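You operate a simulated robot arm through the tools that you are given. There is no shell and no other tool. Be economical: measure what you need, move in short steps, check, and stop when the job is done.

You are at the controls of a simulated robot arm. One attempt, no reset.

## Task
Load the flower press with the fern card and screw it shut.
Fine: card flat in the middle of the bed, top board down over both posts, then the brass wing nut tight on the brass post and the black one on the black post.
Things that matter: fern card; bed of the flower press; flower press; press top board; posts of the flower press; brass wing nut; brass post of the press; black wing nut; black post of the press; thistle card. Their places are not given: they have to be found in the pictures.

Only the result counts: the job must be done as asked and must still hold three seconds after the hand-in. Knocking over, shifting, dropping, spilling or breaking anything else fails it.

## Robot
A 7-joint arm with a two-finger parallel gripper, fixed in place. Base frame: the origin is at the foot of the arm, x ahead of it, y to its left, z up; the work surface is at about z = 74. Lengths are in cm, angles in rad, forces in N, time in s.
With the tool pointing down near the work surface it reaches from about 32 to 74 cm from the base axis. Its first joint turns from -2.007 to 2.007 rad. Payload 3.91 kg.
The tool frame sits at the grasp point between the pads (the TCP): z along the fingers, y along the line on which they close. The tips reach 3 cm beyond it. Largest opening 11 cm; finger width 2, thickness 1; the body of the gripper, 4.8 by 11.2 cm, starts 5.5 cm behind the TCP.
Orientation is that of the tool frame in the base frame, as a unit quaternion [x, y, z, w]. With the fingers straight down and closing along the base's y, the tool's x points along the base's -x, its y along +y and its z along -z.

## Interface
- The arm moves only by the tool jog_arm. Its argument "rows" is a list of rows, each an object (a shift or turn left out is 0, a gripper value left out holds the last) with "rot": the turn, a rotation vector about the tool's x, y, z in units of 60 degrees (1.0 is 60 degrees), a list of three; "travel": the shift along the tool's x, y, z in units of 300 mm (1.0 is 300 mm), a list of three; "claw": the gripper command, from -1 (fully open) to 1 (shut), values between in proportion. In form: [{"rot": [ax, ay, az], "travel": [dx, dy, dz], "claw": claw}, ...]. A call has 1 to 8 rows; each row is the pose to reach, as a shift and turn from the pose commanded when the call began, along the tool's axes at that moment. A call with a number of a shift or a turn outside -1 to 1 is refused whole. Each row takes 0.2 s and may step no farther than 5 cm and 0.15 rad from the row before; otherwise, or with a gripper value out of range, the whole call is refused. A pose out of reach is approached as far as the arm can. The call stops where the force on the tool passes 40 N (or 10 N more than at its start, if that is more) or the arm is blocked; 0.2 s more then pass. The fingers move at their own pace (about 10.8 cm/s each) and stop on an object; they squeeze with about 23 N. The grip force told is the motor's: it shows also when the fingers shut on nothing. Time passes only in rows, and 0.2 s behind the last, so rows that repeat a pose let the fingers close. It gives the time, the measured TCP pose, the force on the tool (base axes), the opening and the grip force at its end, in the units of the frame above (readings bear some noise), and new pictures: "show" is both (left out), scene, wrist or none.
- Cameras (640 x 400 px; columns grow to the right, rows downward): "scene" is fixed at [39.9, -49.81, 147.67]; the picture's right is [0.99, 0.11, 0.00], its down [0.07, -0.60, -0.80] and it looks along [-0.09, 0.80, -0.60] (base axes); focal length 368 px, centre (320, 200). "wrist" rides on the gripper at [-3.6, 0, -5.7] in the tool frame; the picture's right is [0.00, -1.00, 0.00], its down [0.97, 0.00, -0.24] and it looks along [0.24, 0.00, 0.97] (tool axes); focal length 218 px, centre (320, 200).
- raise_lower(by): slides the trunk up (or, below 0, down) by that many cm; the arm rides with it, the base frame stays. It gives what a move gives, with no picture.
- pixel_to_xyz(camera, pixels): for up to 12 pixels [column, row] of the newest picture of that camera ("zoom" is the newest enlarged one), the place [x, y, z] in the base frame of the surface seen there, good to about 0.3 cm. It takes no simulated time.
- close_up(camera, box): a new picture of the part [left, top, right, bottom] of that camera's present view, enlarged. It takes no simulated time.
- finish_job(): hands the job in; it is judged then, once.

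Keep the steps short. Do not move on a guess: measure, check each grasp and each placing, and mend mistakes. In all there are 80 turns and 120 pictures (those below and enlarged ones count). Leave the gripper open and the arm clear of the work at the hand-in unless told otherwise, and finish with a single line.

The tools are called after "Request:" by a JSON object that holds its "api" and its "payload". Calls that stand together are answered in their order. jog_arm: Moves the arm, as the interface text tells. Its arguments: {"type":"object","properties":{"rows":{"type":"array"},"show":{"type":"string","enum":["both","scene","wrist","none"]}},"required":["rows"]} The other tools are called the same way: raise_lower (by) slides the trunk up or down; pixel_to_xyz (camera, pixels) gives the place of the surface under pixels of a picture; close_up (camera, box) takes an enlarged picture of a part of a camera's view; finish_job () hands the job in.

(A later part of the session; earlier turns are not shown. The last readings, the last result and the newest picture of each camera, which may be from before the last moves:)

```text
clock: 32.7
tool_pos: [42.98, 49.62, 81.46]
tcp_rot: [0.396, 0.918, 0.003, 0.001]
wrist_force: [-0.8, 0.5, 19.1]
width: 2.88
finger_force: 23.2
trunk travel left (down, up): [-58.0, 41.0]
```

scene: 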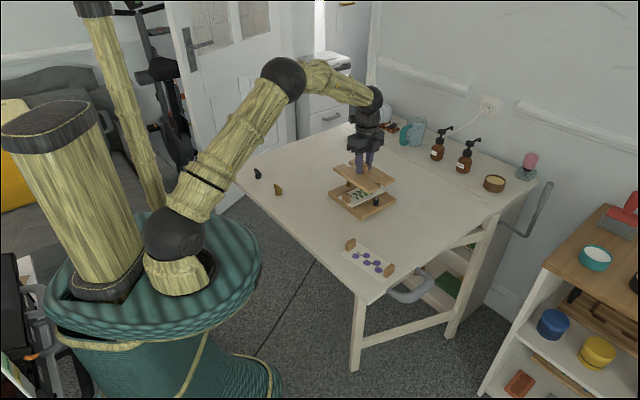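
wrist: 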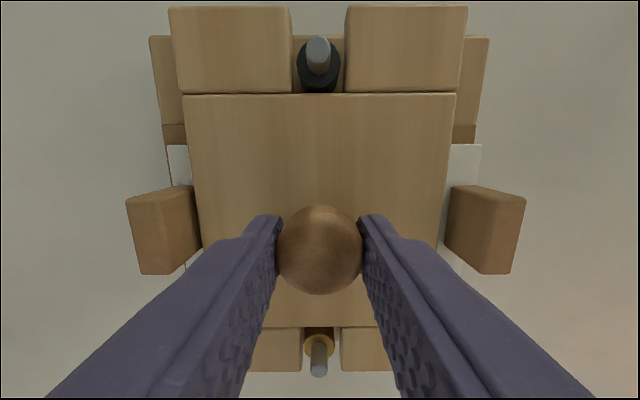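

Seated (19 N). Ease, open and rise; look.

Request:
{"api": "jog_arm", "payload": {"rows": [{"travel": [0, 0, -0.005]}, {"travel": [0, 0, -0.005], "claw": 0.1}, {"travel": [0, 0, -0.005]}, {"travel": [0, 0, -0.05]}, {"travel": [0, 0, -0.2]}, {"travel": [0, 0, -0.35]}, {"travel": [0, 0, -0.5]}, {"travel": [0, 0, -0.5]}], "show": "wrist"}}

Request:
{"api": "close_up", "payload": {"camera": "scene", "box": [324, 160, 404, 210]}}

```text
clock: 34.5
tool_pos: [42.91, 49.56, 96.32]
tcp_rot: [0.397, 0.918, 0.0, 0.001]
wrist_force: [0.5, 0.8, -1.5]
width: 4.96
finger_force: 0.0
trunk travel left (down, up): [-58.0, 41.0]
```

wrist: 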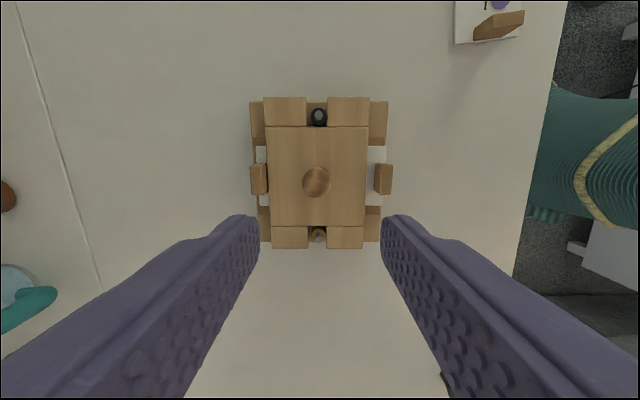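

```text
8.00 times, centred on (364, 185) of scene
```

zoom: 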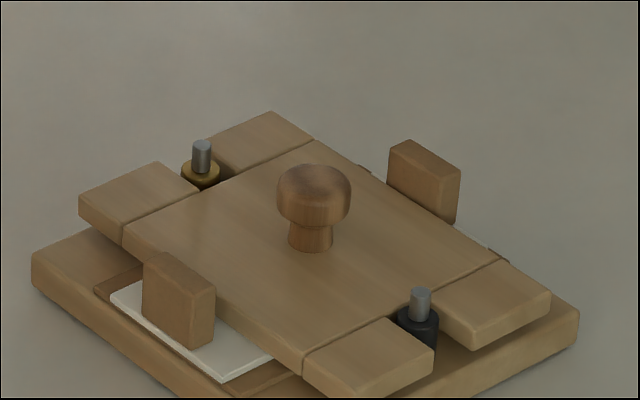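

Board seated nicely. Measure the stud tops from above and then move over the nuts.

Request:
{"api": "pixel_to_xyz", "payload": {"camera": "wrist", "pixels": [[319, 237], [319, 115], [314, 239], [291, 238], [345, 238], [312, 117], [285, 112], [348, 112], [257, 178], [383, 178]]}}

Request:
{"api": "close_up", "payload": {"camera": "wrist", "box": [240, 90, 400, 250]}}

```text
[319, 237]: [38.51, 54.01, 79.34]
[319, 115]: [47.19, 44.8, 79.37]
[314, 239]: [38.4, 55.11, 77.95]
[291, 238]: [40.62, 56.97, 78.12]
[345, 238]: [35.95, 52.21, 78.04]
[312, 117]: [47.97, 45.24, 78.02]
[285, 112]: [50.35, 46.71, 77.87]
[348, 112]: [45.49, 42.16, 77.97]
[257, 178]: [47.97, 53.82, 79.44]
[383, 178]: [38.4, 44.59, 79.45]
```

```text
2.50 times, centred on (320, 170) of wrist
```

zoom: 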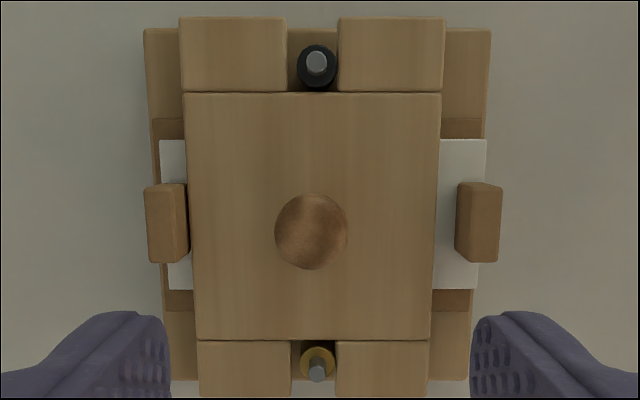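

Board top at 78.0, stud tops 79.3 at brass (38.5,54.0), black (47.2,44.8). The nut wings span ≈136°, so grip closing along 46°. I'll turn the tool by +180° (to keep room for clockwise tightening) while flying above the brass nut.

Request:
{"api": "jog_arm", "payload": {"rows": [{"travel": [0.092, -0.098, 0], "rot": [0, 0, -0.14], "claw": 0.3}, {"travel": [0.185, -0.196, 0], "rot": [0, 0, -0.28]}, {"travel": [0.277, -0.294, 0.03], "rot": [0, 0, -0.42]}, {"travel": [0.369, -0.393, 0.06], "rot": [0, 0, -0.56]}, {"travel": [0.461, -0.491, 0.1], "rot": [0, 0, -0.7]}, {"travel": [0.554, -0.589, 0.15], "rot": [0, 0, -0.84]}, {"travel": [0.646, -0.687, 0.2], "rot": [0, 0, -0.98]}], "show": "none"}}

Request:
{"api": "jog_arm", "payload": {"rows": [{"rot": [0, 0, -0.142]}, {"rot": [0, 0, -0.284]}, {"rot": [0, 0, -0.426]}, {"rot": [0, 0, -0.568]}, {"rot": [0, 0, -0.71]}, {"rot": [0, 0, -0.852]}, {"rot": [0, 0, -0.992]}], "show": "none"}}

Request:
{"api": "jog_arm", "payload": {"rows": [{"rot": [0, 0, -0.142]}, {"rot": [0, 0, -0.284]}, {"rot": [0, 0, -0.426]}, {"rot": [0, 0, -0.568]}, {"rot": [0, 0, -0.71]}, {"rot": [0, 0, -0.852]}, {"rot": [0, 0, -0.992]}, {"rot": [0, 0, -0.992]}], "show": "wrist"}}

```text
clock: 36.1
tool_pos: [14.52, 49.63, 90.11]
tcp_rot: [-0.107, 0.994, 0.0, 0.001]
wrist_force: [-0.5, -0.7, 0.8]
width: 3.85
finger_force: 0.0
trunk travel left (down, up): [-58.0, 41.0]
```

```text
clock: 37.7
tool_pos: [14.58, 49.65, 90.05]
tcp_rot: [-0.586, 0.81, 0.0, 0.0]
wrist_force: [-0.4, -0.9, 0.0]
width: 3.86
finger_force: 0.0
trunk travel left (down, up): [-58.0, 41.0]
```

```text
clock: 39.5
tool_pos: [14.63, 49.62, 90.01]
tcp_rot: [0.911, -0.413, 0.001, 0.0]
wrist_force: [-0.3, 0.2, 0.6]
width: 3.86
finger_force: 0.0
trunk travel left (down, up): [-58.0, 41.0]
```

wrist: 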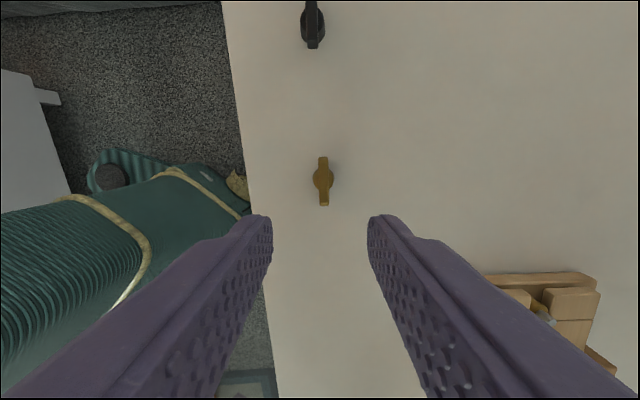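

Request:
{"api": "close_up", "payload": {"camera": "wrist", "box": [280, 150, 376, 210]}}

Request:
{"api": "pixel_to_xyz", "payload": {"camera": "wrist", "pixels": [[322, 160], [323, 180], [324, 200], [316, 180], [330, 180], [311, 8], [312, 24], [313, 42]]}}

```text
6.67 times, centred on (328, 180) of wrist
```

zoom: 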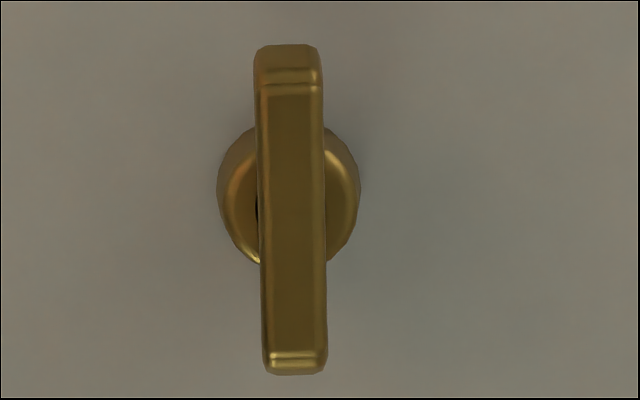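

```text
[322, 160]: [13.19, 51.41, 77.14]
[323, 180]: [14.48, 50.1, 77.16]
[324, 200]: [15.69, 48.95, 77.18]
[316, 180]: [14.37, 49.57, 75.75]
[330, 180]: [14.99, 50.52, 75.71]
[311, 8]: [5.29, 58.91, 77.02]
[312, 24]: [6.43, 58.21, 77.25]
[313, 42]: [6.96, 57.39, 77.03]
```

Wing centre (14.45,50.15), top 77.2, body top ≈75.7; wing is ~0.8 thick. Descend with tips just above the body (TCP 78.95), turn 2°.

Request:
{"api": "jog_arm", "payload": {"rows": [{"travel": [-0.017, -0.007, 0.12], "rot": [0, 0, -0.03]}, {"travel": [-0.017, -0.007, 0.24], "rot": [0, 0, -0.03]}, {"travel": [-0.017, -0.007, 0.33], "rot": [0, 0, -0.03]}, {"travel": [-0.017, -0.007, 0.368], "rot": [0, 0, -0.03]}, {"travel": [-0.017, -0.007, 0.368], "rot": [0, 0, -0.03]}], "show": "wrist"}}

```text
clock: 40.7
tool_pos: [14.39, 50.16, 78.91]
tcp_rot: [0.917, -0.399, 0.001, -0.001]
wrist_force: [-0.7, -0.3, -0.5]
width: 3.85
finger_force: 0.0
trunk travel left (down, up): [-58.0, 41.0]
```

wrist: 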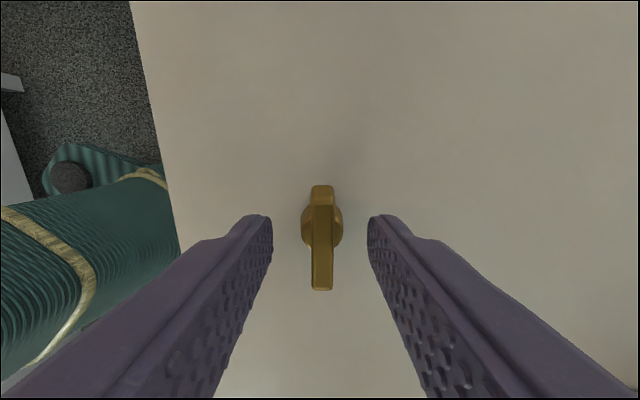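

Centred sideways; shift −0.25 along tool x, then close.

Request:
{"api": "jog_arm", "payload": {"rows": [{"travel": [-0.008, 0, 0]}, {"travel": [-0.008, 0, 0], "claw": 1}, {"travel": [-0.008, 0, 0], "claw": 1}, {"travel": [-0.008, 0, 0], "claw": 1}], "show": "wrist"}}

```text
clock: 41.7
tool_pos: [14.28, 50.19, 79.03]
tcp_rot: [0.917, -0.399, 0.001, 0.0]
wrist_force: [-0.6, -0.4, 2.1]
width: 0.83
finger_force: 22.9
trunk travel left (down, up): [-58.0, 41.0]
```

wrist: 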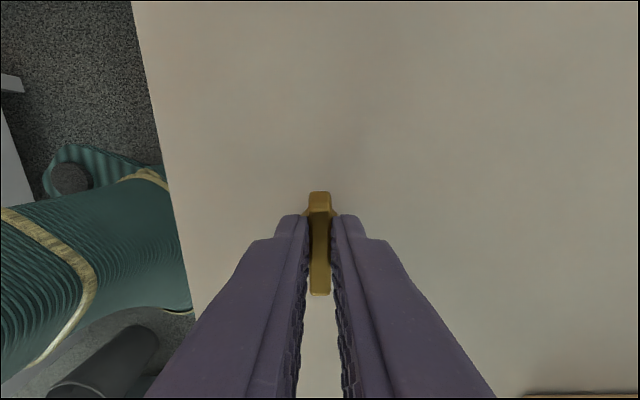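

Brass nut gripped (0.83), centred. Lift, and carry to 4 cm beside the brass post (on the knob side) at z≈88 so the camera can see the stud.

Request:
{"api": "jog_arm", "payload": {"rows": [{"travel": [0, 0, -0.15]}, {"travel": [0, 0, -0.3]}, {"travel": [0.098, -0.114, -0.3]}, {"travel": [0.196, -0.228, -0.3]}, {"travel": [0.294, -0.342, -0.3]}, {"travel": [0.391, -0.455, -0.3]}, {"travel": [0.489, -0.569, -0.3]}, {"travel": [0.587, -0.683, -0.3]}], "show": "wrist"}}

Request:
{"api": "close_up", "payload": {"camera": "wrist", "box": [240, 80, 400, 180]}}

```text
clock: 43.5
tool_pos: [41.28, 51.35, 87.97]
tcp_rot: [0.917, -0.398, 0.0, 0.001]
wrist_force: [-0.1, 0.3, -0.1]
width: 0.78
finger_force: 23.3
trunk travel left (down, up): [-58.0, 41.0]
```

wrist: 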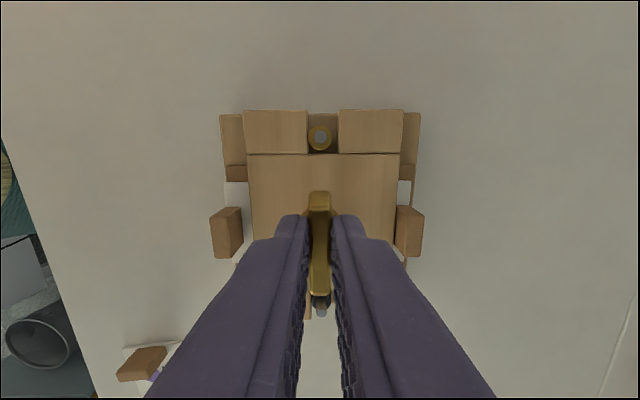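

```text
4.00 times, centred on (320, 130) of wrist
```

zoom: 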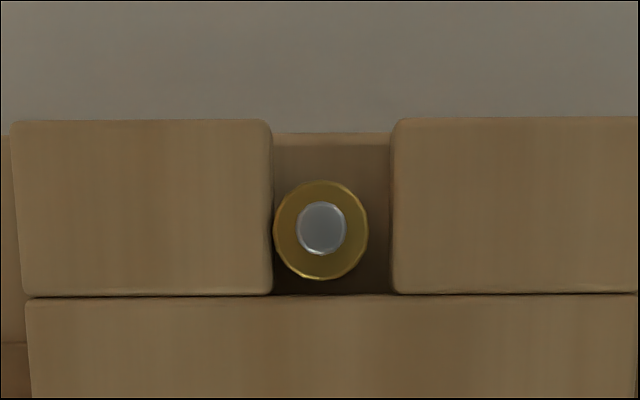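

Stud seen at tool (−4.13, 0). Zoom on the held nut to pin its centre in the same way.

Request:
{"api": "close_up", "payload": {"camera": "wrist", "box": [240, 180, 400, 310]}}

```text
3.08 times, centred on (320, 245) of wrist
```

zoom: 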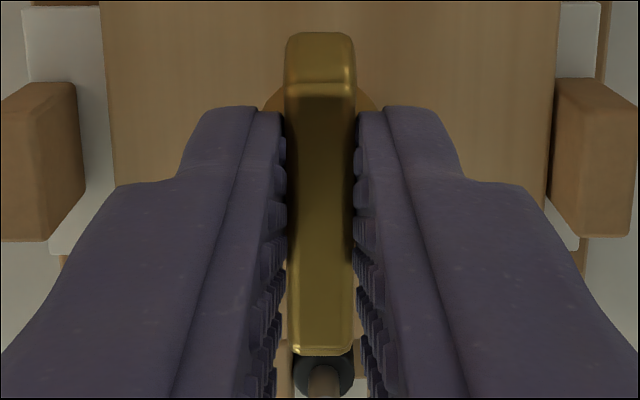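

Nut centre is ≈0.18 toward +x in tool. Move −4.31 along tool x over the stud, lower to just above it, and check from the scene camera.

Request:
{"api": "jog_arm", "payload": {"rows": [{"travel": [-0.072, 0, 0]}, {"travel": [-0.1437, 0, 0]}, {"travel": [-0.1437, 0, 0.06]}, {"travel": [-0.1437, 0, 0.108]}, {"travel": [-0.1437, 0, 0.108]}], "show": "none"}}

Request:
{"api": "close_up", "payload": {"camera": "scene", "box": [325, 155, 373, 185]}}

```text
clock: 44.7
tool_pos: [38.26, 54.47, 84.78]
tcp_rot: [0.917, -0.398, 0.001, 0.0]
wrist_force: [-1.4, 1.0, 0.0]
width: 0.8
finger_force: 23.2
trunk travel left (down, up): [-58.0, 41.0]
```

```text
13.33 times, centred on (349, 170) of scene
```

zoom: 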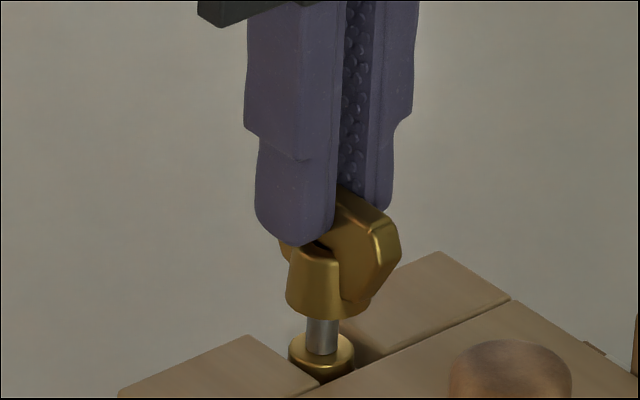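

The nut bottom is about 0.13 cm to the right of the stud; shift −0.18 along tool x, then lower gently to contact.

Request:
{"api": "jog_arm", "payload": {"rows": [{"travel": [-0.006, 0, 0.0]}, {"travel": [-0.006, 0, 0.01]}, {"travel": [-0.006, 0, 0.017]}, {"travel": [-0.006, 0, 0.02]}], "show": "none"}}

Request:
{"api": "close_up", "payload": {"camera": "scene", "box": [333, 160, 365, 180]}}

```text
clock: 45.7
tool_pos: [38.45, 54.66, 84.35]
tcp_rot: [0.917, -0.398, 0.002, 0.001]
wrist_force: [-0.7, -0.6, 1.3]
width: 0.79
finger_force: 23.2
trunk travel left (down, up): [-58.0, 41.0]
```

```text
16.00 times, centred on (349, 170) of scene
```

zoom: 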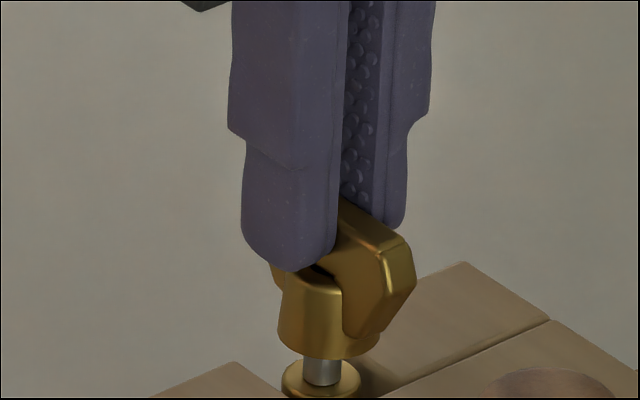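

Take a sharper look at the nut/stud interface.

Request:
{"api": "close_up", "payload": {"camera": "scene", "box": [343, 173, 359, 183]}}

```text
16.00 times, centred on (351, 178) of scene
```

zoom: 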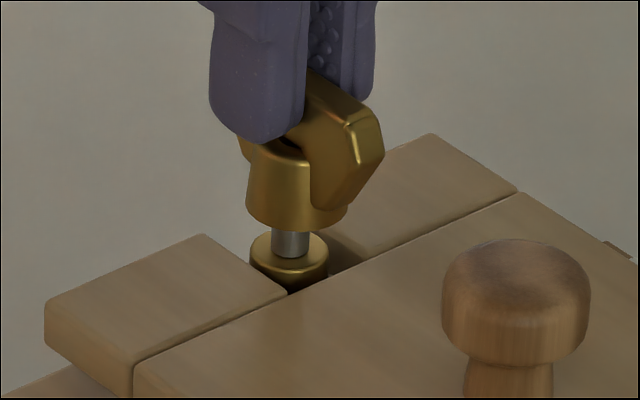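

Offset is ≈0.12 cm in base +x only. Correct and lower slowly.

Request:
{"api": "jog_arm", "payload": {"rows": [{"travel": [-0.0027, 0.0029, 0.0]}, {"travel": [-0.0027, 0.0029, 0.0]}, {"travel": [-0.0027, 0.0029, 0.005]}, {"travel": [-0.0027, 0.0029, 0.01]}], "show": "none"}}

Request:
{"api": "close_up", "payload": {"camera": "scene", "box": [337, 165, 361, 180]}}

```text
clock: 46.7
tool_pos: [38.15, 54.58, 83.98]
tcp_rot: [0.917, -0.398, 0.001, 0.0]
wrist_force: [1.1, 0.6, 0.2]
width: 0.8
finger_force: 22.9
trunk travel left (down, up): [-58.0, 41.0]
```

```text
16.00 times, centred on (349, 172) of scene
```

zoom: 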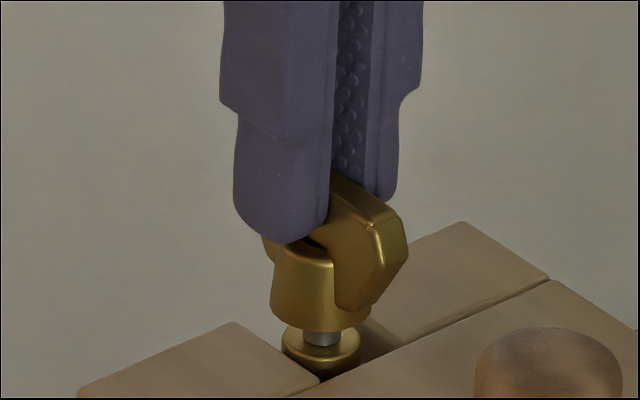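

The nut is on the stud with no force, well centred. Continue down until it bites.

Request:
{"api": "jog_arm", "payload": {"rows": [{"travel": [0, 0, 0.007]}, {"travel": [0, 0, 0.014]}, {"travel": [0, 0, 0.02]}, {"travel": [0, 0, 0.02]}], "show": "none"}}

```text
clock: 47.7
tool_pos: [38.08, 54.68, 83.54]
tcp_rot: [0.917, -0.398, 0.001, -0.003]
wrist_force: [0.4, 1.6, 12.9]
width: 0.78
finger_force: 22.9
trunk travel left (down, up): [-58.0, 41.0]
```

Contact at 12.9 N, thread start. Turn clockwise (tool +z) 58° with slight follow-down.

Request:
{"api": "jog_arm", "payload": {"rows": [{"rot": [0, 0, 0.14]}, {"rot": [0, 0, 0.28]}, {"rot": [0, 0, 0.42]}, {"rot": [0, 0, 0.56]}, {"rot": [0, 0, 0.7], "travel": [0, 0, 0.001]}, {"rot": [0, 0, 0.84], "travel": [0, 0, 0.001]}, {"rot": [0, 0, 0.98], "travel": [0, 0, 0.001]}], "show": "none"}}

Request:
{"api": "close_up", "payload": {"camera": "scene", "box": [337, 165, 361, 180]}}

```text
clock: 49.3
tool_pos: [38.28, 54.49, 83.32]
tcp_rot: [-0.602, 0.799, -0.001, 0.0]
wrist_force: [11.5, 4.4, 8.5]
width: 0.81
finger_force: 22.9
trunk travel left (down, up): [-58.0, 41.0]
```

```text
16.00 times, centred on (349, 172) of scene
```

zoom: 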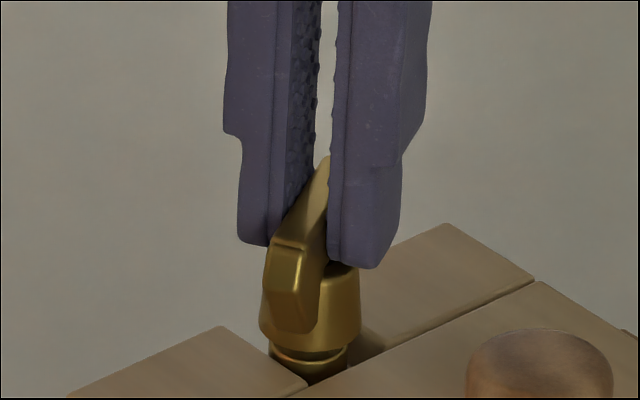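

The tool axis is ~0.45 cm off the nut axis, so the press swung a few mm. Open the fingers now and look from the wrist to re-centre before turning more.

Request:
{"api": "jog_arm", "payload": {"rows": [{"claw": 0.5}, {"claw": 0.5}], "show": "none"}}

Request:
{"api": "close_up", "payload": {"camera": "wrist", "box": [240, 160, 400, 310]}}

```text
clock: 49.9
tool_pos: [38.18, 54.59, 83.24]
tcp_rot: [-0.603, 0.797, -0.001, 0.0]
wrist_force: [0.4, 0.0, 0.4]
width: 2.74
finger_force: 0.1
trunk travel left (down, up): [-58.0, 41.0]
```

```text
2.67 times, centred on (320, 235) of wrist
```

zoom: 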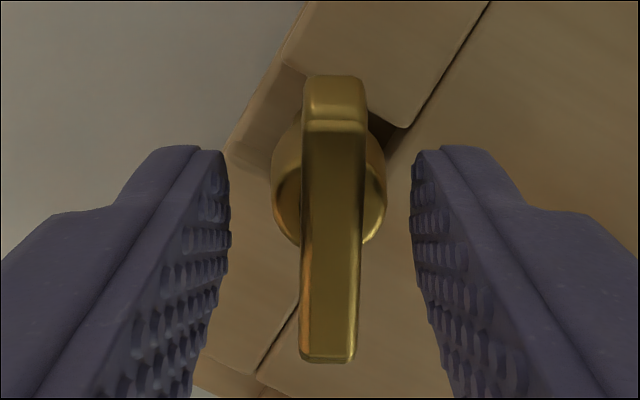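

Nut axis is at tool (+0.38, −0.15). Shift there, close, then turn on.

Request:
{"api": "jog_arm", "payload": {"rows": [{"travel": [0.0127, -0.005, 0], "rot": [0, 0, 0.02]}, {"travel": [0.0127, -0.005, 0], "rot": [0, 0, 0.02]}, {"travel": [0.0127, -0.005, 0], "rot": [0, 0, 0.02], "claw": 1}, {"travel": [0.0127, -0.005, 0], "rot": [0, 0, 0.02], "claw": 1}, {"travel": [0.0127, -0.005, 0], "rot": [0, 0, 0.02], "claw": 1}], "show": "none"}}

Request:
{"api": "jog_arm", "payload": {"rows": [{"rot": [0, 0, 0.14]}, {"rot": [0, 0, 0.28]}, {"rot": [0, 0, 0.42], "travel": [0, 0, 0.001]}, {"rot": [0, 0, 0.56], "travel": [0, 0, 0.001]}, {"rot": [0, 0, 0.7], "travel": [0, 0, 0.002]}, {"rot": [0, 0, 0.84], "travel": [0, 0, 0.002]}, {"rot": [0, 0, 0.98], "travel": [0, 0, 0.002]}], "show": "none"}}

Request:
{"api": "close_up", "payload": {"camera": "scene", "box": [337, 165, 361, 180]}}

```text
clock: 51.1
tool_pos: [38.2, 54.26, 83.24]
tcp_rot: [-0.594, 0.804, 0.001, 0.001]
wrist_force: [-0.2, -0.6, -1.7]
width: 0.82
finger_force: 22.9
trunk travel left (down, up): [-58.0, 41.0]
```

```text
clock: 52.7
tool_pos: [38.29, 54.28, 83.18]
tcp_rot: [-0.123, 0.992, -0.001, 0.0]
wrist_force: [0.2, 3.7, -2.0]
width: 0.82
finger_force: 23.5
trunk travel left (down, up): [-58.0, 41.0]
```

```text
16.00 times, centred on (349, 172) of scene
```

zoom: 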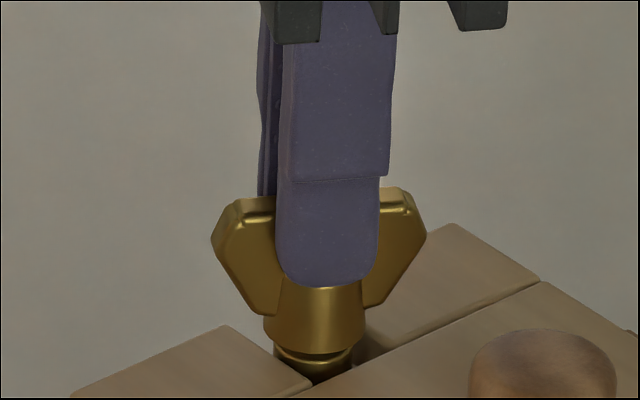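

Coaxial now, forces low. Continue turning clockwise.

Request:
{"api": "jog_arm", "payload": {"rows": [{"rot": [0, 0, 0.14]}, {"rot": [0, 0, 0.28]}, {"rot": [0, 0, 0.42], "travel": [0, 0, 0.001]}, {"rot": [0, 0, 0.56], "travel": [0, 0, 0.002]}, {"rot": [0, 0, 0.7], "travel": [0, 0, 0.003]}, {"rot": [0, 0, 0.84], "travel": [0, 0, 0.003]}, {"rot": [0, 0, 0.98], "travel": [0, 0, 0.003]}], "show": "none"}}

Request:
{"api": "jog_arm", "payload": {"rows": [{"rot": [0, 0, 0.14]}, {"rot": [0, 0, 0.28]}, {"rot": [0, 0, 0.42], "travel": [0, 0, 0.001]}, {"rot": [0, 0, 0.56], "travel": [0, 0, 0.002]}, {"rot": [0, 0, 0.7], "travel": [0, 0, 0.003]}, {"rot": [0, 0, 0.84], "travel": [0, 0, 0.003]}, {"rot": [0, 0, 0.98], "travel": [0, 0, 0.003]}], "show": "none"}}

Request:
{"api": "close_up", "payload": {"camera": "scene", "box": [337, 165, 361, 180]}}

```text
clock: 54.3
tool_pos: [38.25, 54.27, 83.13]
tcp_rot: [0.381, 0.925, 0.001, 0.001]
wrist_force: [0.6, 5.2, -0.2]
width: 0.81
finger_force: 23.1
trunk travel left (down, up): [-58.0, 41.0]
```

```text
clock: 55.9
tool_pos: [38.25, 54.26, 83.02]
tcp_rot: [0.786, 0.619, 0.001, 0.001]
wrist_force: [1.2, 5.2, 2.1]
width: 0.83
finger_force: 23.0
trunk travel left (down, up): [-58.0, 41.0]
```

```text
16.00 times, centred on (349, 172) of scene
```

zoom: 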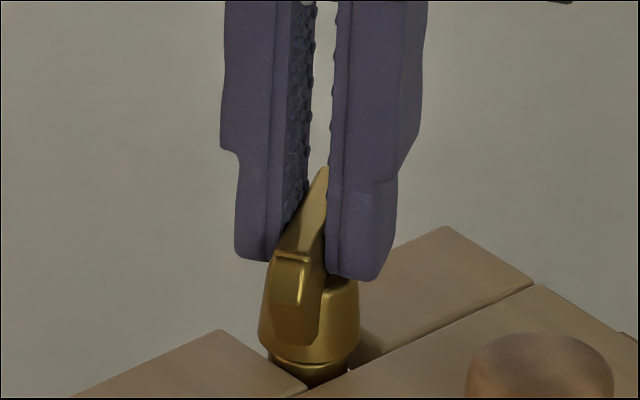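

~235° so far, nut nearly on the collar. Try 24° more within the wrist's range.

Request:
{"api": "jog_arm", "payload": {"rows": [{"rot": [0, 0, 0.12]}, {"rot": [0, 0, 0.24]}, {"rot": [0, 0, 0.36], "travel": [0, 0, 0.001]}, {"rot": [0, 0, 0.48], "travel": [0, 0, 0.001]}], "show": "none"}}

Request:
{"api": "close_up", "payload": {"camera": "scene", "box": [337, 165, 361, 180]}}

```text
clock: 56.9
tool_pos: [38.22, 54.19, 83.03]
tcp_rot: [0.915, 0.403, 0.001, 0.0]
wrist_force: [4.6, 4.8, 4.4]
width: 0.83
finger_force: 23.1
trunk travel left (down, up): [-58.0, 41.0]
```

```text
16.00 times, centred on (349, 172) of scene
```

zoom: 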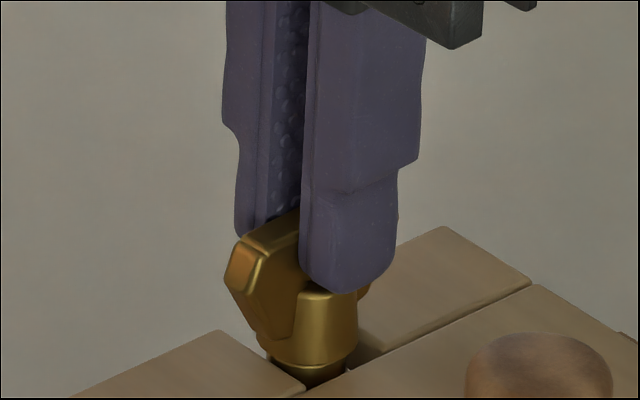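

Still turning freely; continue another 57°.

Request:
{"api": "jog_arm", "payload": {"rows": [{"rot": [0, 0, 0.14]}, {"rot": [0, 0, 0.28]}, {"rot": [0, 0, 0.42]}, {"rot": [0, 0, 0.56], "travel": [0, 0, 0.001]}, {"rot": [0, 0, 0.7], "travel": [0, 0, 0.001]}, {"rot": [0, 0, 0.84], "travel": [0, 0, 0.001]}, {"rot": [0, 0, 0.98], "travel": [0, 0, 0.001]}], "show": "none"}}

Request:
{"api": "close_up", "payload": {"camera": "scene", "box": [337, 165, 361, 180]}}

```text
clock: 57.5
tool_pos: [38.03, 54.1, 82.93]
tcp_rot: [0.954, 0.301, -0.004, -0.002]
wrist_force: [0.5, -6.6, 7.5]
width: 0.83
finger_force: 22.7
trunk travel left (down, up): [-58.0, 41.0]
stopped in row 2: the force on the tool passed its limit (the readings are from after the stop); the commanded pose is now the measured one
```

```text
16.00 times, centred on (349, 172) of scene
```

zoom: 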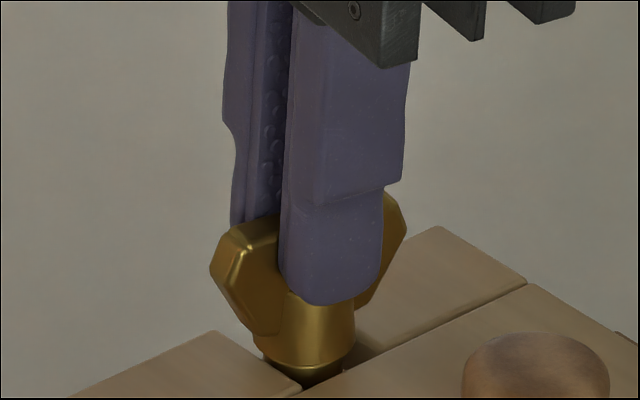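

Force limit tripped after ~12° more — either tight or a wrist limit. Try again gently to tell.

Request:
{"api": "jog_arm", "payload": {"rows": [{"rot": [0, 0, 0.05]}, {"rot": [0, 0, 0.1]}, {"rot": [0, 0, 0.15]}], "show": "none"}}

```text
clock: 58.2
tool_pos: [38.18, 54.18, 82.84]
tcp_rot: [0.961, 0.277, -0.004, -0.002]
wrist_force: [2.4, -9.0, 13.6]
width: 0.8
finger_force: 23.3
out of reach, approached as far as the arm can: row 2, 3
trunk travel left (down, up): [-58.0, 41.0]
```

That's the wrist limit, so tightness isn't proven. Release, rise 3.5 cm, turn back 180°, and regrip.

Request:
{"api": "jog_arm", "payload": {"rows": [{"claw": 0.4}, {"claw": 0.4}, {"travel": [0, 0, -0.06]}, {"travel": [0, 0, -0.12]}, {"travel": [0, 0, -0.12], "rot": [0, 0, -0.14]}, {"travel": [0, 0, -0.12], "rot": [0, 0, -0.28]}, {"travel": [0, 0, -0.12], "rot": [0, 0, -0.42]}, {"travel": [0, 0, -0.12], "rot": [0, 0, -0.56]}], "show": "none"}}

Request:
{"api": "jog_arm", "payload": {"rows": [{"rot": [0, 0, -0.14]}, {"rot": [0, 0, -0.28]}, {"rot": [0, 0, -0.42]}, {"rot": [0, 0, -0.56]}, {"rot": [0, 0, -0.7]}, {"rot": [0, 0, -0.84]}, {"rot": [0, 0, -0.98]}], "show": "none"}}

Request:
{"api": "jog_arm", "payload": {"rows": [{"rot": [0, 0, -0.14]}, {"rot": [0, 0, -0.28]}, {"rot": [0, 0, -0.42]}, {"rot": [0, 0, -0.56]}, {"rot": [0, 0, -0.7]}, {"rot": [0, 0, -0.84]}, {"rot": [0, 0, -0.98]}], "show": "none"}}

Request:
{"api": "jog_arm", "payload": {"rows": [{"rot": [0, 0, -0.12]}, {"rot": [0, 0, -0.24]}, {"rot": [0, 0, -0.36]}, {"rot": [0, 0, -0.48]}, {"rot": [0, 0, -0.48]}], "show": "wrist"}}

```text
clock: 60.0
tool_pos: [38.06, 54.25, 86.37]
tcp_rot: [0.839, 0.545, -0.004, -0.003]
wrist_force: [0.4, -0.3, 0.3]
width: 3.31
finger_force: 0.0
trunk travel left (down, up): [-58.0, 41.0]
```

```text
clock: 61.6
tool_pos: [37.97, 54.16, 86.18]
tcp_rot: [0.464, 0.886, -0.001, -0.005]
wrist_force: [-0.1, 0.1, 0.0]
width: 3.3
finger_force: 0.1
trunk travel left (down, up): [-58.0, 41.0]
```

```text
clock: 63.2
tool_pos: [38.0, 54.14, 86.4]
tcp_rot: [-0.03, 1.0, 0.001, -0.006]
wrist_force: [0.6, 1.5, -0.1]
width: 3.31
finger_force: 0.0
trunk travel left (down, up): [-58.0, 41.0]
```

```text
clock: 64.5
tool_pos: [38.19, 54.15, 86.29]
tcp_rot: [-0.277, 0.961, 0.002, -0.005]
wrist_force: [-0.3, -0.5, 0.2]
width: 3.33
finger_force: 0.0
trunk travel left (down, up): [-58.0, 41.0]
```

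wrist: 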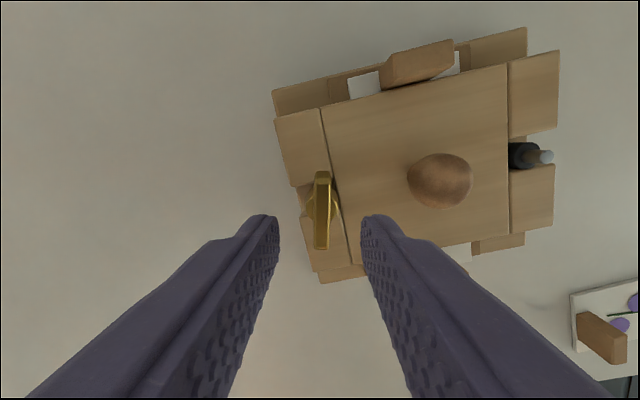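

Wing is vertical and centred in the picture (col 320). Descend, shift 0.1, close and turn clockwise 57°.

Request:
{"api": "jog_arm", "payload": {"rows": [{"travel": [0.004, 0, 0.06]}, {"travel": [0.004, 0, 0.113]}, {"travel": [0.004, 0, 0.113]}, {"travel": [0.004, 0, 0.113], "claw": 1}, {"travel": [0.004, 0, 0.113], "claw": 1}, {"travel": [0.004, 0, 0.113], "claw": 1}], "show": "none"}}

Request:
{"api": "jog_arm", "payload": {"rows": [{"rot": [0, 0, 0.1]}, {"rot": [0, 0, 0.2]}, {"rot": [0, 0, 0.3]}, {"rot": [0, 0, 0.4]}, {"rot": [0, 0, 0.5]}], "show": "none"}}

Request:
{"api": "close_up", "payload": {"camera": "scene", "box": [337, 165, 361, 180]}}

```text
clock: 65.8
tool_pos: [38.13, 54.29, 83.03]
tcp_rot: [-0.277, 0.961, 0.003, -0.004]
wrist_force: [2.6, -1.3, 5.6]
width: 0.81
finger_force: 23.3
trunk travel left (down, up): [-58.0, 41.0]
```

```text
clock: 67.0
tool_pos: [37.96, 54.25, 82.98]
tcp_rot: [-0.018, 1.0, 0.001, -0.005]
wrist_force: [6.7, 1.6, 1.8]
width: 0.82
finger_force: 23.1
trunk travel left (down, up): [-58.0, 41.0]
```

```text
16.00 times, centred on (349, 172) of scene
```

zoom: 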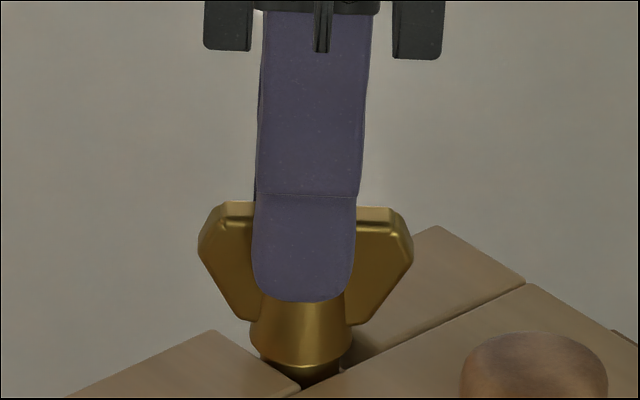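

Nut still turning, not tight. Continue.

Request:
{"api": "jog_arm", "payload": {"rows": [{"rot": [0, 0, 0.14]}, {"rot": [0, 0, 0.28]}, {"rot": [0, 0, 0.42], "travel": [0, 0, 0.001]}, {"rot": [0, 0, 0.56], "travel": [0, 0, 0.001]}, {"rot": [0, 0, 0.7], "travel": [0, 0, 0.002]}, {"rot": [0, 0, 0.84], "travel": [0, 0, 0.002]}, {"rot": [0, 0, 0.98], "travel": [0, 0, 0.002]}], "show": "none"}}

Request:
{"api": "jog_arm", "payload": {"rows": [{"rot": [0, 0, 0.14]}, {"rot": [0, 0, 0.28]}, {"rot": [0, 0, 0.42], "travel": [0, 0, 0.001]}, {"rot": [0, 0, 0.56], "travel": [0, 0, 0.001]}, {"rot": [0, 0, 0.7], "travel": [0, 0, 0.002]}, {"rot": [0, 0, 0.84], "travel": [0, 0, 0.002]}, {"rot": [0, 0, 0.98], "travel": [0, 0, 0.002]}], "show": "none"}}

Request:
{"api": "close_up", "payload": {"camera": "scene", "box": [337, 165, 361, 180]}}

```text
clock: 68.7
tool_pos: [37.8, 54.11, 82.9]
tcp_rot: [0.476, 0.879, -0.003, -0.005]
wrist_force: [0.8, 1.1, 5.1]
width: 1.1
finger_force: 23.4
trunk travel left (down, up): [-58.0, 41.0]
```

```text
clock: 70.2
tool_pos: [37.86, 54.02, 82.87]
tcp_rot: [0.846, 0.533, -0.004, -0.004]
wrist_force: [0.4, 0.9, 4.9]
width: 0.85
finger_force: 23.1
trunk travel left (down, up): [-58.0, 41.0]
```

```text
16.00 times, centred on (349, 172) of scene
```

zoom: 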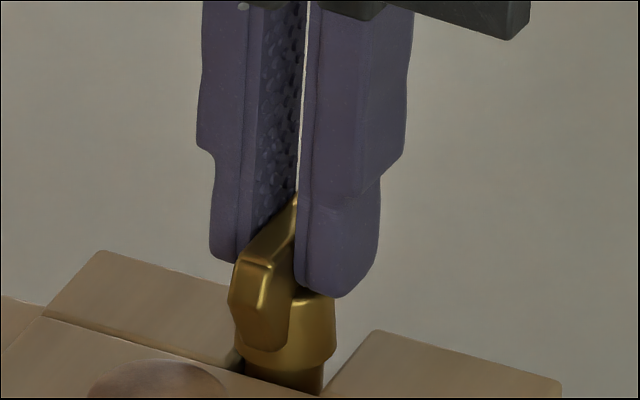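

The nut became tight and the press itself turned with it. Look at the whole scene before anything else.

Request:
{"api": "close_up", "payload": {"camera": "scene", "box": [270, 130, 462, 250]}}

```text
3.33 times, centred on (366, 190) of scene
```

zoom: 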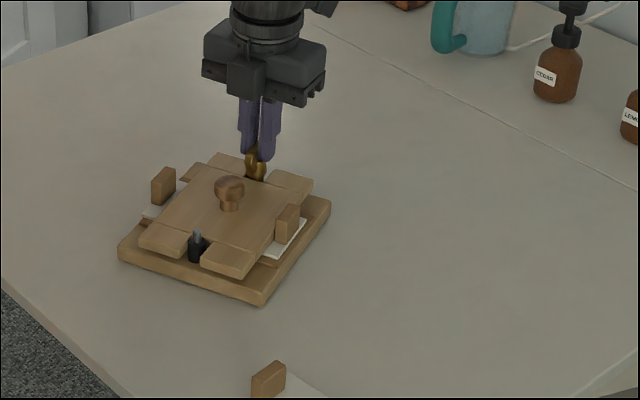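

The press pivoted about the brass post, so that nut is tight. Release, rise, and inspect; I'll set the press back via the knob later.

Request:
{"api": "jog_arm", "payload": {"rows": [{"claw": 0.4}, {"claw": 0.4}, {"travel": [0, 0, -0.1]}, {"travel": [0, 0, -0.25]}, {"travel": [0, 0, -0.4]}, {"travel": [0, 0, -0.4], "rot": [0, 0, -0.14]}, {"travel": [0, 0, -0.4], "rot": [0, 0, -0.28]}, {"travel": [0, 0, -0.4], "rot": [0, 0, -0.42]}], "show": "wrist"}}

Request:
{"api": "close_up", "payload": {"camera": "scene", "box": [290, 165, 386, 225]}}

```text
clock: 72.0
tool_pos: [38.06, 54.16, 94.8]
tcp_rot: [0.708, 0.706, -0.003, -0.004]
wrist_force: [0.2, 0.1, 0.9]
width: 3.29
finger_force: 0.0
trunk travel left (down, up): [-58.0, 41.0]
```

wrist: 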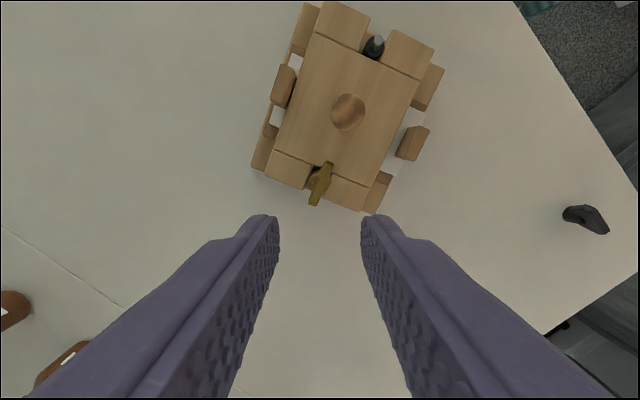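

```text
6.67 times, centred on (338, 195) of scene
```

zoom: 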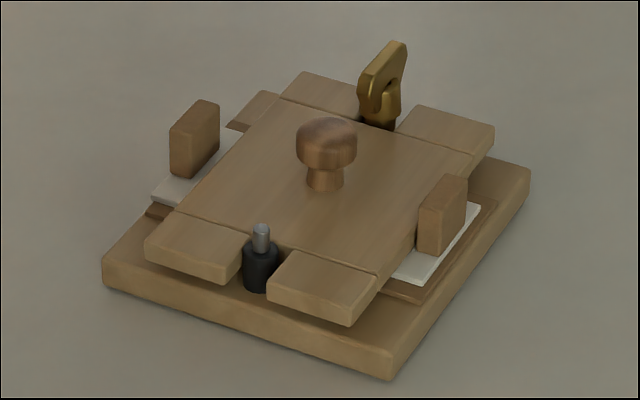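

Card, board and brass nut all sit well; press rotated by roughly 60°. Measure its present pose.

Request:
{"api": "pixel_to_xyz", "payload": {"camera": "wrist", "pixels": [[377, 39], [320, 182], [348, 112], [326, 5], [432, 48], [362, 208], [268, 172], [285, 70], [415, 132], [586, 217], [345, 55], [330, 170]]}}

```text
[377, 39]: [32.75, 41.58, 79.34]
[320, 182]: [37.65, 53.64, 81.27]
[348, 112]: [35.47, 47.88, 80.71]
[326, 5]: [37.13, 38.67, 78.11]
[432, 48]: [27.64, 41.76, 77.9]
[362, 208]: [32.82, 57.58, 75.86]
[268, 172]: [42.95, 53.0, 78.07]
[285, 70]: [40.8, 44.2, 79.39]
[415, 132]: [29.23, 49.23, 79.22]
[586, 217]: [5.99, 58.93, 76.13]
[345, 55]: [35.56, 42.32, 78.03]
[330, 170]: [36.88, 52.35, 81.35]
```

Now the black nut at about (6.2,58.4): fly there, turning the tool +223° to keep clockwise room.

Request:
{"api": "jog_arm", "payload": {"rows": [{"travel": [0.02, -0.143, 0], "rot": [0, 0, -0.14]}, {"travel": [0.04, -0.286, 0], "rot": [0, 0, -0.28]}, {"travel": [0.06, -0.429, 0.03], "rot": [0, 0, -0.42]}, {"travel": [0.08, -0.571, 0.06], "rot": [0, 0, -0.56]}, {"travel": [0.1, -0.714, 0.1], "rot": [0, 0, -0.7]}, {"travel": [0.12, -0.857, 0.13], "rot": [0, 0, -0.84]}, {"travel": [0.14, -1.0, 0.16], "rot": [0, 0, -0.98]}], "show": "none"}}

Request:
{"api": "jog_arm", "payload": {"rows": [{"rot": [0, 0, -0.14]}, {"rot": [0, 0, -0.28]}, {"rot": [0, 0, -0.42]}, {"rot": [0, 0, -0.56]}, {"rot": [0, 0, -0.7]}, {"rot": [0, 0, -0.84]}, {"rot": [0, 0, -0.98]}], "show": "none"}}

Request:
{"api": "jog_arm", "payload": {"rows": [{"rot": [0, 0, -0.14]}, {"rot": [0, 0, -0.28]}, {"rot": [0, 0, -0.42]}, {"rot": [0, 0, -0.56]}, {"rot": [0, 0, -0.7]}, {"rot": [0, 0, -0.84]}, {"rot": [0, 0, -0.98]}], "show": "none"}}

Request:
{"api": "jog_arm", "payload": {"rows": [{"rot": [0, 0, -0.14]}, {"rot": [0, 0, -0.28]}, {"rot": [0, 0, -0.42]}, {"rot": [0, 0, -0.56]}, {"rot": [0, 0, -0.7]}, {"rot": [0, 0, -0.785]}, {"rot": [0, 0, -0.785]}], "show": "wrist"}}

```text
clock: 73.7
tool_pos: [8.0, 58.38, 90.34]
tcp_rot: [0.269, 0.963, -0.001, -0.006]
wrist_force: [-0.1, -0.5, -0.6]
width: 3.3
finger_force: 0.0
trunk travel left (down, up): [-58.0, 41.0]
```

```text
clock: 75.2
tool_pos: [8.03, 58.35, 90.22]
tcp_rot: [-0.238, 0.971, 0.001, -0.005]
wrist_force: [-0.5, 0.0, -0.3]
width: 3.3
finger_force: 0.2
trunk travel left (down, up): [-58.0, 41.0]
```

```text
clock: 76.8
tool_pos: [8.07, 58.48, 90.32]
tcp_rot: [-0.684, 0.73, 0.005, -0.004]
wrist_force: [-0.5, 0.9, -1.1]
width: 3.3
finger_force: 0.1
trunk travel left (down, up): [-58.0, 41.0]
```

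```text
clock: 78.5
tool_pos: [8.04, 58.58, 90.43]
tcp_rot: [0.918, -0.396, -0.006, 0.0]
wrist_force: [-0.4, -0.3, 0.1]
width: 3.32
finger_force: 0.1
trunk travel left (down, up): [-58.0, 41.0]
```

wrist: 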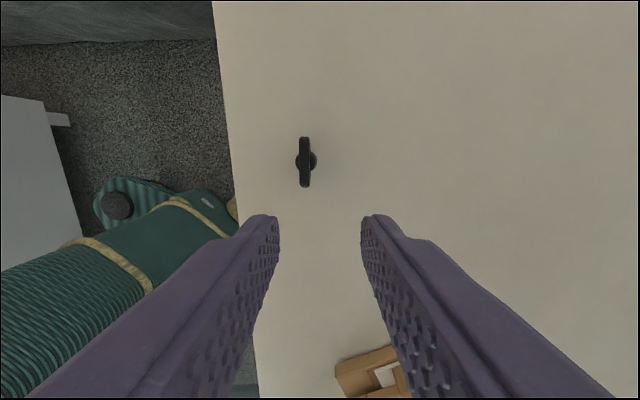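

Black nut at tool (−1.97, 1.29). Descend over it to z≈79, correcting the slight tilt.

Request:
{"api": "jog_arm", "payload": {"rows": [{"travel": [-0.066, 0.043, 0.05], "rot": [0.005, 0.0105, 0.02]}, {"travel": [-0.066, 0.043, 0.2], "rot": [0.005, 0.0105, 0.02]}, {"travel": [-0.066, 0.043, 0.33], "rot": [0.005, 0.0105, 0.02]}, {"travel": [-0.066, 0.043, 0.381], "rot": [0.005, 0.0105, 0.02]}, {"travel": [-0.066, 0.043, 0.381], "rot": [0.005, 0.0105, 0.02]}], "show": "none"}}

Request:
{"api": "close_up", "payload": {"camera": "wrist", "box": [200, 160, 440, 310]}}

```text
clock: 79.7
tool_pos: [5.64, 59.15, 78.84]
tcp_rot: [0.914, -0.407, 0.001, 0.002]
wrist_force: [-0.3, 0.6, 0.1]
width: 3.33
finger_force: 0.0
trunk travel left (down, up): [-58.0, 41.0]
```

```text
2.67 times, centred on (320, 235) of wrist
```

zoom: 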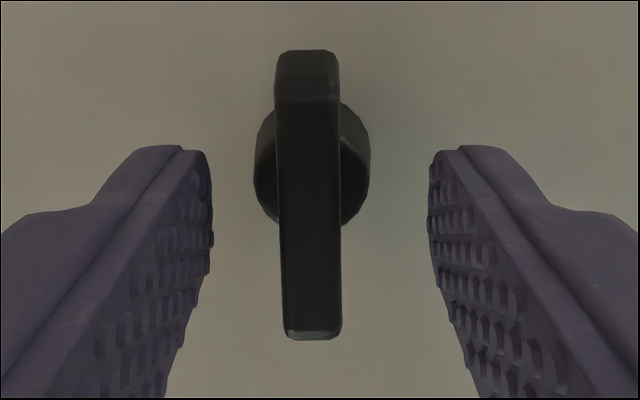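

Nut offset only (−0.11, +0.16). Adjust and grip.

Request:
{"api": "jog_arm", "payload": {"rows": [{"travel": [-0.0037, 0.005, -0.003]}, {"travel": [-0.0037, 0.005, -0.003]}, {"travel": [-0.0037, 0.005, -0.003], "claw": 1}, {"travel": [-0.0037, 0.005, -0.003], "claw": 1}, {"travel": [-0.0037, 0.005, -0.003], "claw": 1}], "show": "none"}}

```text
clock: 80.8
tool_pos: [5.33, 59.06, 78.96]
tcp_rot: [0.914, -0.406, 0.001, 0.001]
wrist_force: [0.2, -0.5, 0.0]
width: 0.81
finger_force: 22.5
trunk travel left (down, up): [-58.0, 41.0]
```

Gripped (0.81). Lift and carry to 4 cm beside the black stud at (32.75,41.58).

Request:
{"api": "jog_arm", "payload": {"rows": [{"travel": [0, 0, -0.15]}, {"travel": [0, 0, -0.3]}, {"travel": [0.15, -0.036, -0.3]}, {"travel": [0.3, -0.073, -0.3]}, {"travel": [0.45, -0.11, -0.3]}, {"travel": [0.6, -0.146, -0.3]}, {"travel": [0.75, -0.183, -0.3]}, {"travel": [0.9, -0.22, -0.3]}], "show": "none"}}

Request:
{"api": "jog_arm", "payload": {"rows": [{"travel": [0.14, -0.033, 0]}, {"travel": [0.28, -0.067, 0]}, {"travel": [0.28, -0.067, 0]}], "show": "none"}}

Request:
{"api": "close_up", "payload": {"camera": "wrist", "box": [240, 100, 400, 200]}}

```text
clock: 82.7
tool_pos: [28.49, 43.4, 88.06]
tcp_rot: [0.914, -0.406, 0.0, 0.001]
wrist_force: [0.1, 0.6, -0.3]
width: 0.81
finger_force: 23.2
trunk travel left (down, up): [-58.0, 41.0]
```

```text
clock: 83.5
tool_pos: [35.69, 38.46, 88.06]
tcp_rot: [0.914, -0.406, 0.002, 0.002]
wrist_force: [-0.6, 0.3, 0.2]
width: 0.82
finger_force: 23.5
trunk travel left (down, up): [-58.0, 41.0]
```

```text
4.00 times, centred on (320, 150) of wrist
```

zoom: 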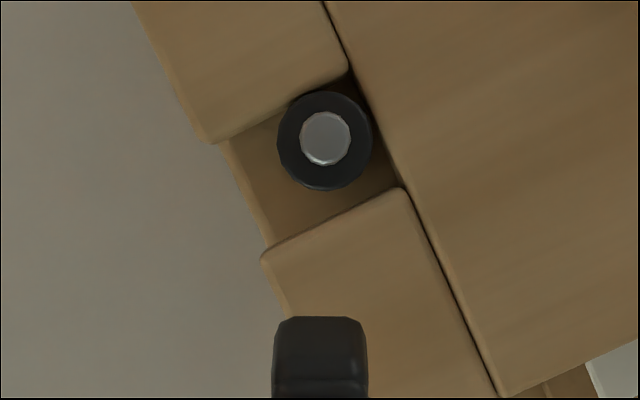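

Stud at tool (−4.30, −0.08); nut is centred on the tool. Move over and lower to just above.

Request:
{"api": "jog_arm", "payload": {"rows": [{"travel": [-0.072, -0.0013, 0]}, {"travel": [-0.1433, -0.0027, 0]}, {"travel": [-0.1433, -0.0027, 0.06]}, {"travel": [-0.1433, -0.0027, 0.115]}, {"travel": [-0.1433, -0.0027, 0.115]}], "show": "none"}}

Request:
{"api": "close_up", "payload": {"camera": "scene", "box": [315, 185, 347, 205]}}

```text
clock: 84.7
tool_pos: [32.72, 41.94, 84.7]
tcp_rot: [0.914, -0.407, 0.001, 0.001]
wrist_force: [0.3, -0.8, -0.3]
width: 0.83
finger_force: 22.9
trunk travel left (down, up): [-58.0, 41.0]
```

```text
16.00 times, centred on (331, 195) of scene
```

zoom: 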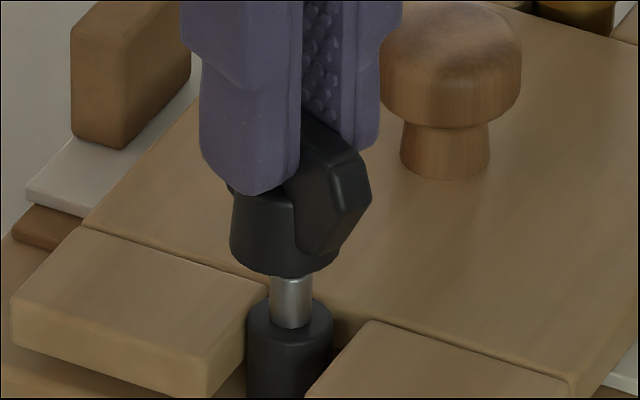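

Nut is ~0.1 cm left of the stud; correct and lower onto it.

Request:
{"api": "jog_arm", "payload": {"rows": [{"travel": [0.0022, -0.0025, 0]}, {"travel": [0.0022, -0.0025, 0.012]}, {"travel": [0.0022, -0.0025, 0.022]}, {"travel": [0.0022, -0.0025, 0.028]}, {"travel": [0.0022, -0.0025, 0.028]}], "show": "none"}}

Request:
{"api": "jog_arm", "payload": {"rows": [{"travel": [0, 0, 0.005]}, {"travel": [0, 0, 0.01]}, {"travel": [0, 0, 0.013]}], "show": "none"}}

Request:
{"api": "close_up", "payload": {"camera": "scene", "box": [315, 185, 347, 205]}}

```text
clock: 85.8
tool_pos: [32.76, 41.8, 83.9]
tcp_rot: [0.914, -0.407, 0.0, 0.001]
wrist_force: [0.6, 0.3, -0.1]
width: 0.82
finger_force: 22.7
trunk travel left (down, up): [-58.0, 41.0]
```

```text
clock: 86.7
tool_pos: [32.79, 41.73, 83.5]
tcp_rot: [0.914, -0.406, 0.001, 0.0]
wrist_force: [0.5, -1.5, 3.5]
width: 0.83
finger_force: 23.4
trunk travel left (down, up): [-58.0, 41.0]
```

```text
16.00 times, centred on (331, 195) of scene
```

zoom: 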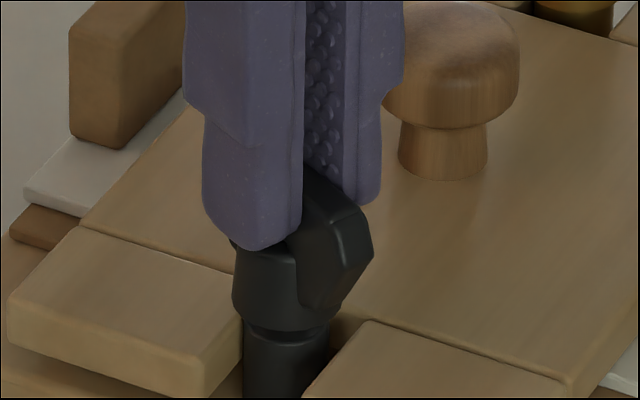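

On the stud, contact beginning. Turn clockwise, three sets of ~57°, following down like before.

Request:
{"api": "jog_arm", "payload": {"rows": [{"rot": [0, 0, 0.14], "travel": [0, 0, 0.002]}, {"rot": [0, 0, 0.28], "travel": [0, 0, 0.003]}, {"rot": [0, 0, 0.42], "travel": [0, 0, 0.004]}, {"rot": [0, 0, 0.56], "travel": [0, 0, 0.005]}, {"rot": [0, 0, 0.7], "travel": [0, 0, 0.005]}, {"rot": [0, 0, 0.84], "travel": [0, 0, 0.006]}, {"rot": [0, 0, 0.98], "travel": [0, 0, 0.006]}], "show": "none"}}

Request:
{"api": "jog_arm", "payload": {"rows": [{"rot": [0, 0, 0.14]}, {"rot": [0, 0, 0.28]}, {"rot": [0, 0, 0.42], "travel": [0, 0, 0.001]}, {"rot": [0, 0, 0.56], "travel": [0, 0, 0.001]}, {"rot": [0, 0, 0.7], "travel": [0, 0, 0.002]}, {"rot": [0, 0, 0.84], "travel": [0, 0, 0.002]}, {"rot": [0, 0, 0.98], "travel": [0, 0, 0.002]}], "show": "none"}}

Request:
{"api": "jog_arm", "payload": {"rows": [{"rot": [0, 0, 0.14]}, {"rot": [0, 0, 0.28]}, {"rot": [0, 0, 0.42], "travel": [0, 0, 0.001]}, {"rot": [0, 0, 0.56], "travel": [0, 0, 0.002]}, {"rot": [0, 0, 0.7], "travel": [0, 0, 0.003]}, {"rot": [0, 0, 0.84], "travel": [0, 0, 0.003]}, {"rot": [0, 0, 0.98], "travel": [0, 0, 0.003]}], "show": "none"}}

Request:
{"api": "close_up", "payload": {"camera": "scene", "box": [299, 175, 363, 215]}}

```text
clock: 88.2
tool_pos: [32.77, 41.91, 83.3]
tcp_rot: [-0.596, 0.803, -0.001, -0.001]
wrist_force: [-1.7, -1.6, 16.8]
width: 0.79
finger_force: 22.8
trunk travel left (down, up): [-58.0, 41.0]
```

```text
clock: 89.8
tool_pos: [32.62, 41.74, 83.28]
tcp_rot: [-0.124, 0.992, -0.002, 0.0]
wrist_force: [-4.0, 3.0, 13.1]
width: 0.81
finger_force: 23.5
trunk travel left (down, up): [-58.0, 41.0]
```

```text
clock: 91.5
tool_pos: [32.74, 41.76, 83.08]
tcp_rot: [0.379, 0.925, -0.001, 0.001]
wrist_force: [-4.8, 7.0, 10.4]
width: 0.84
finger_force: 23.1
trunk travel left (down, up): [-58.0, 41.0]
```

```text
10.00 times, centred on (331, 195) of scene
```

zoom: 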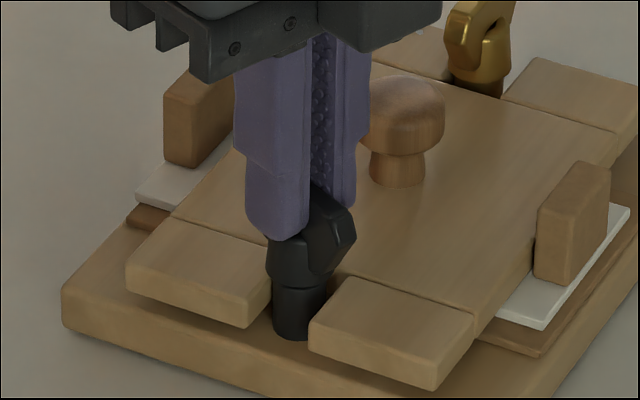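

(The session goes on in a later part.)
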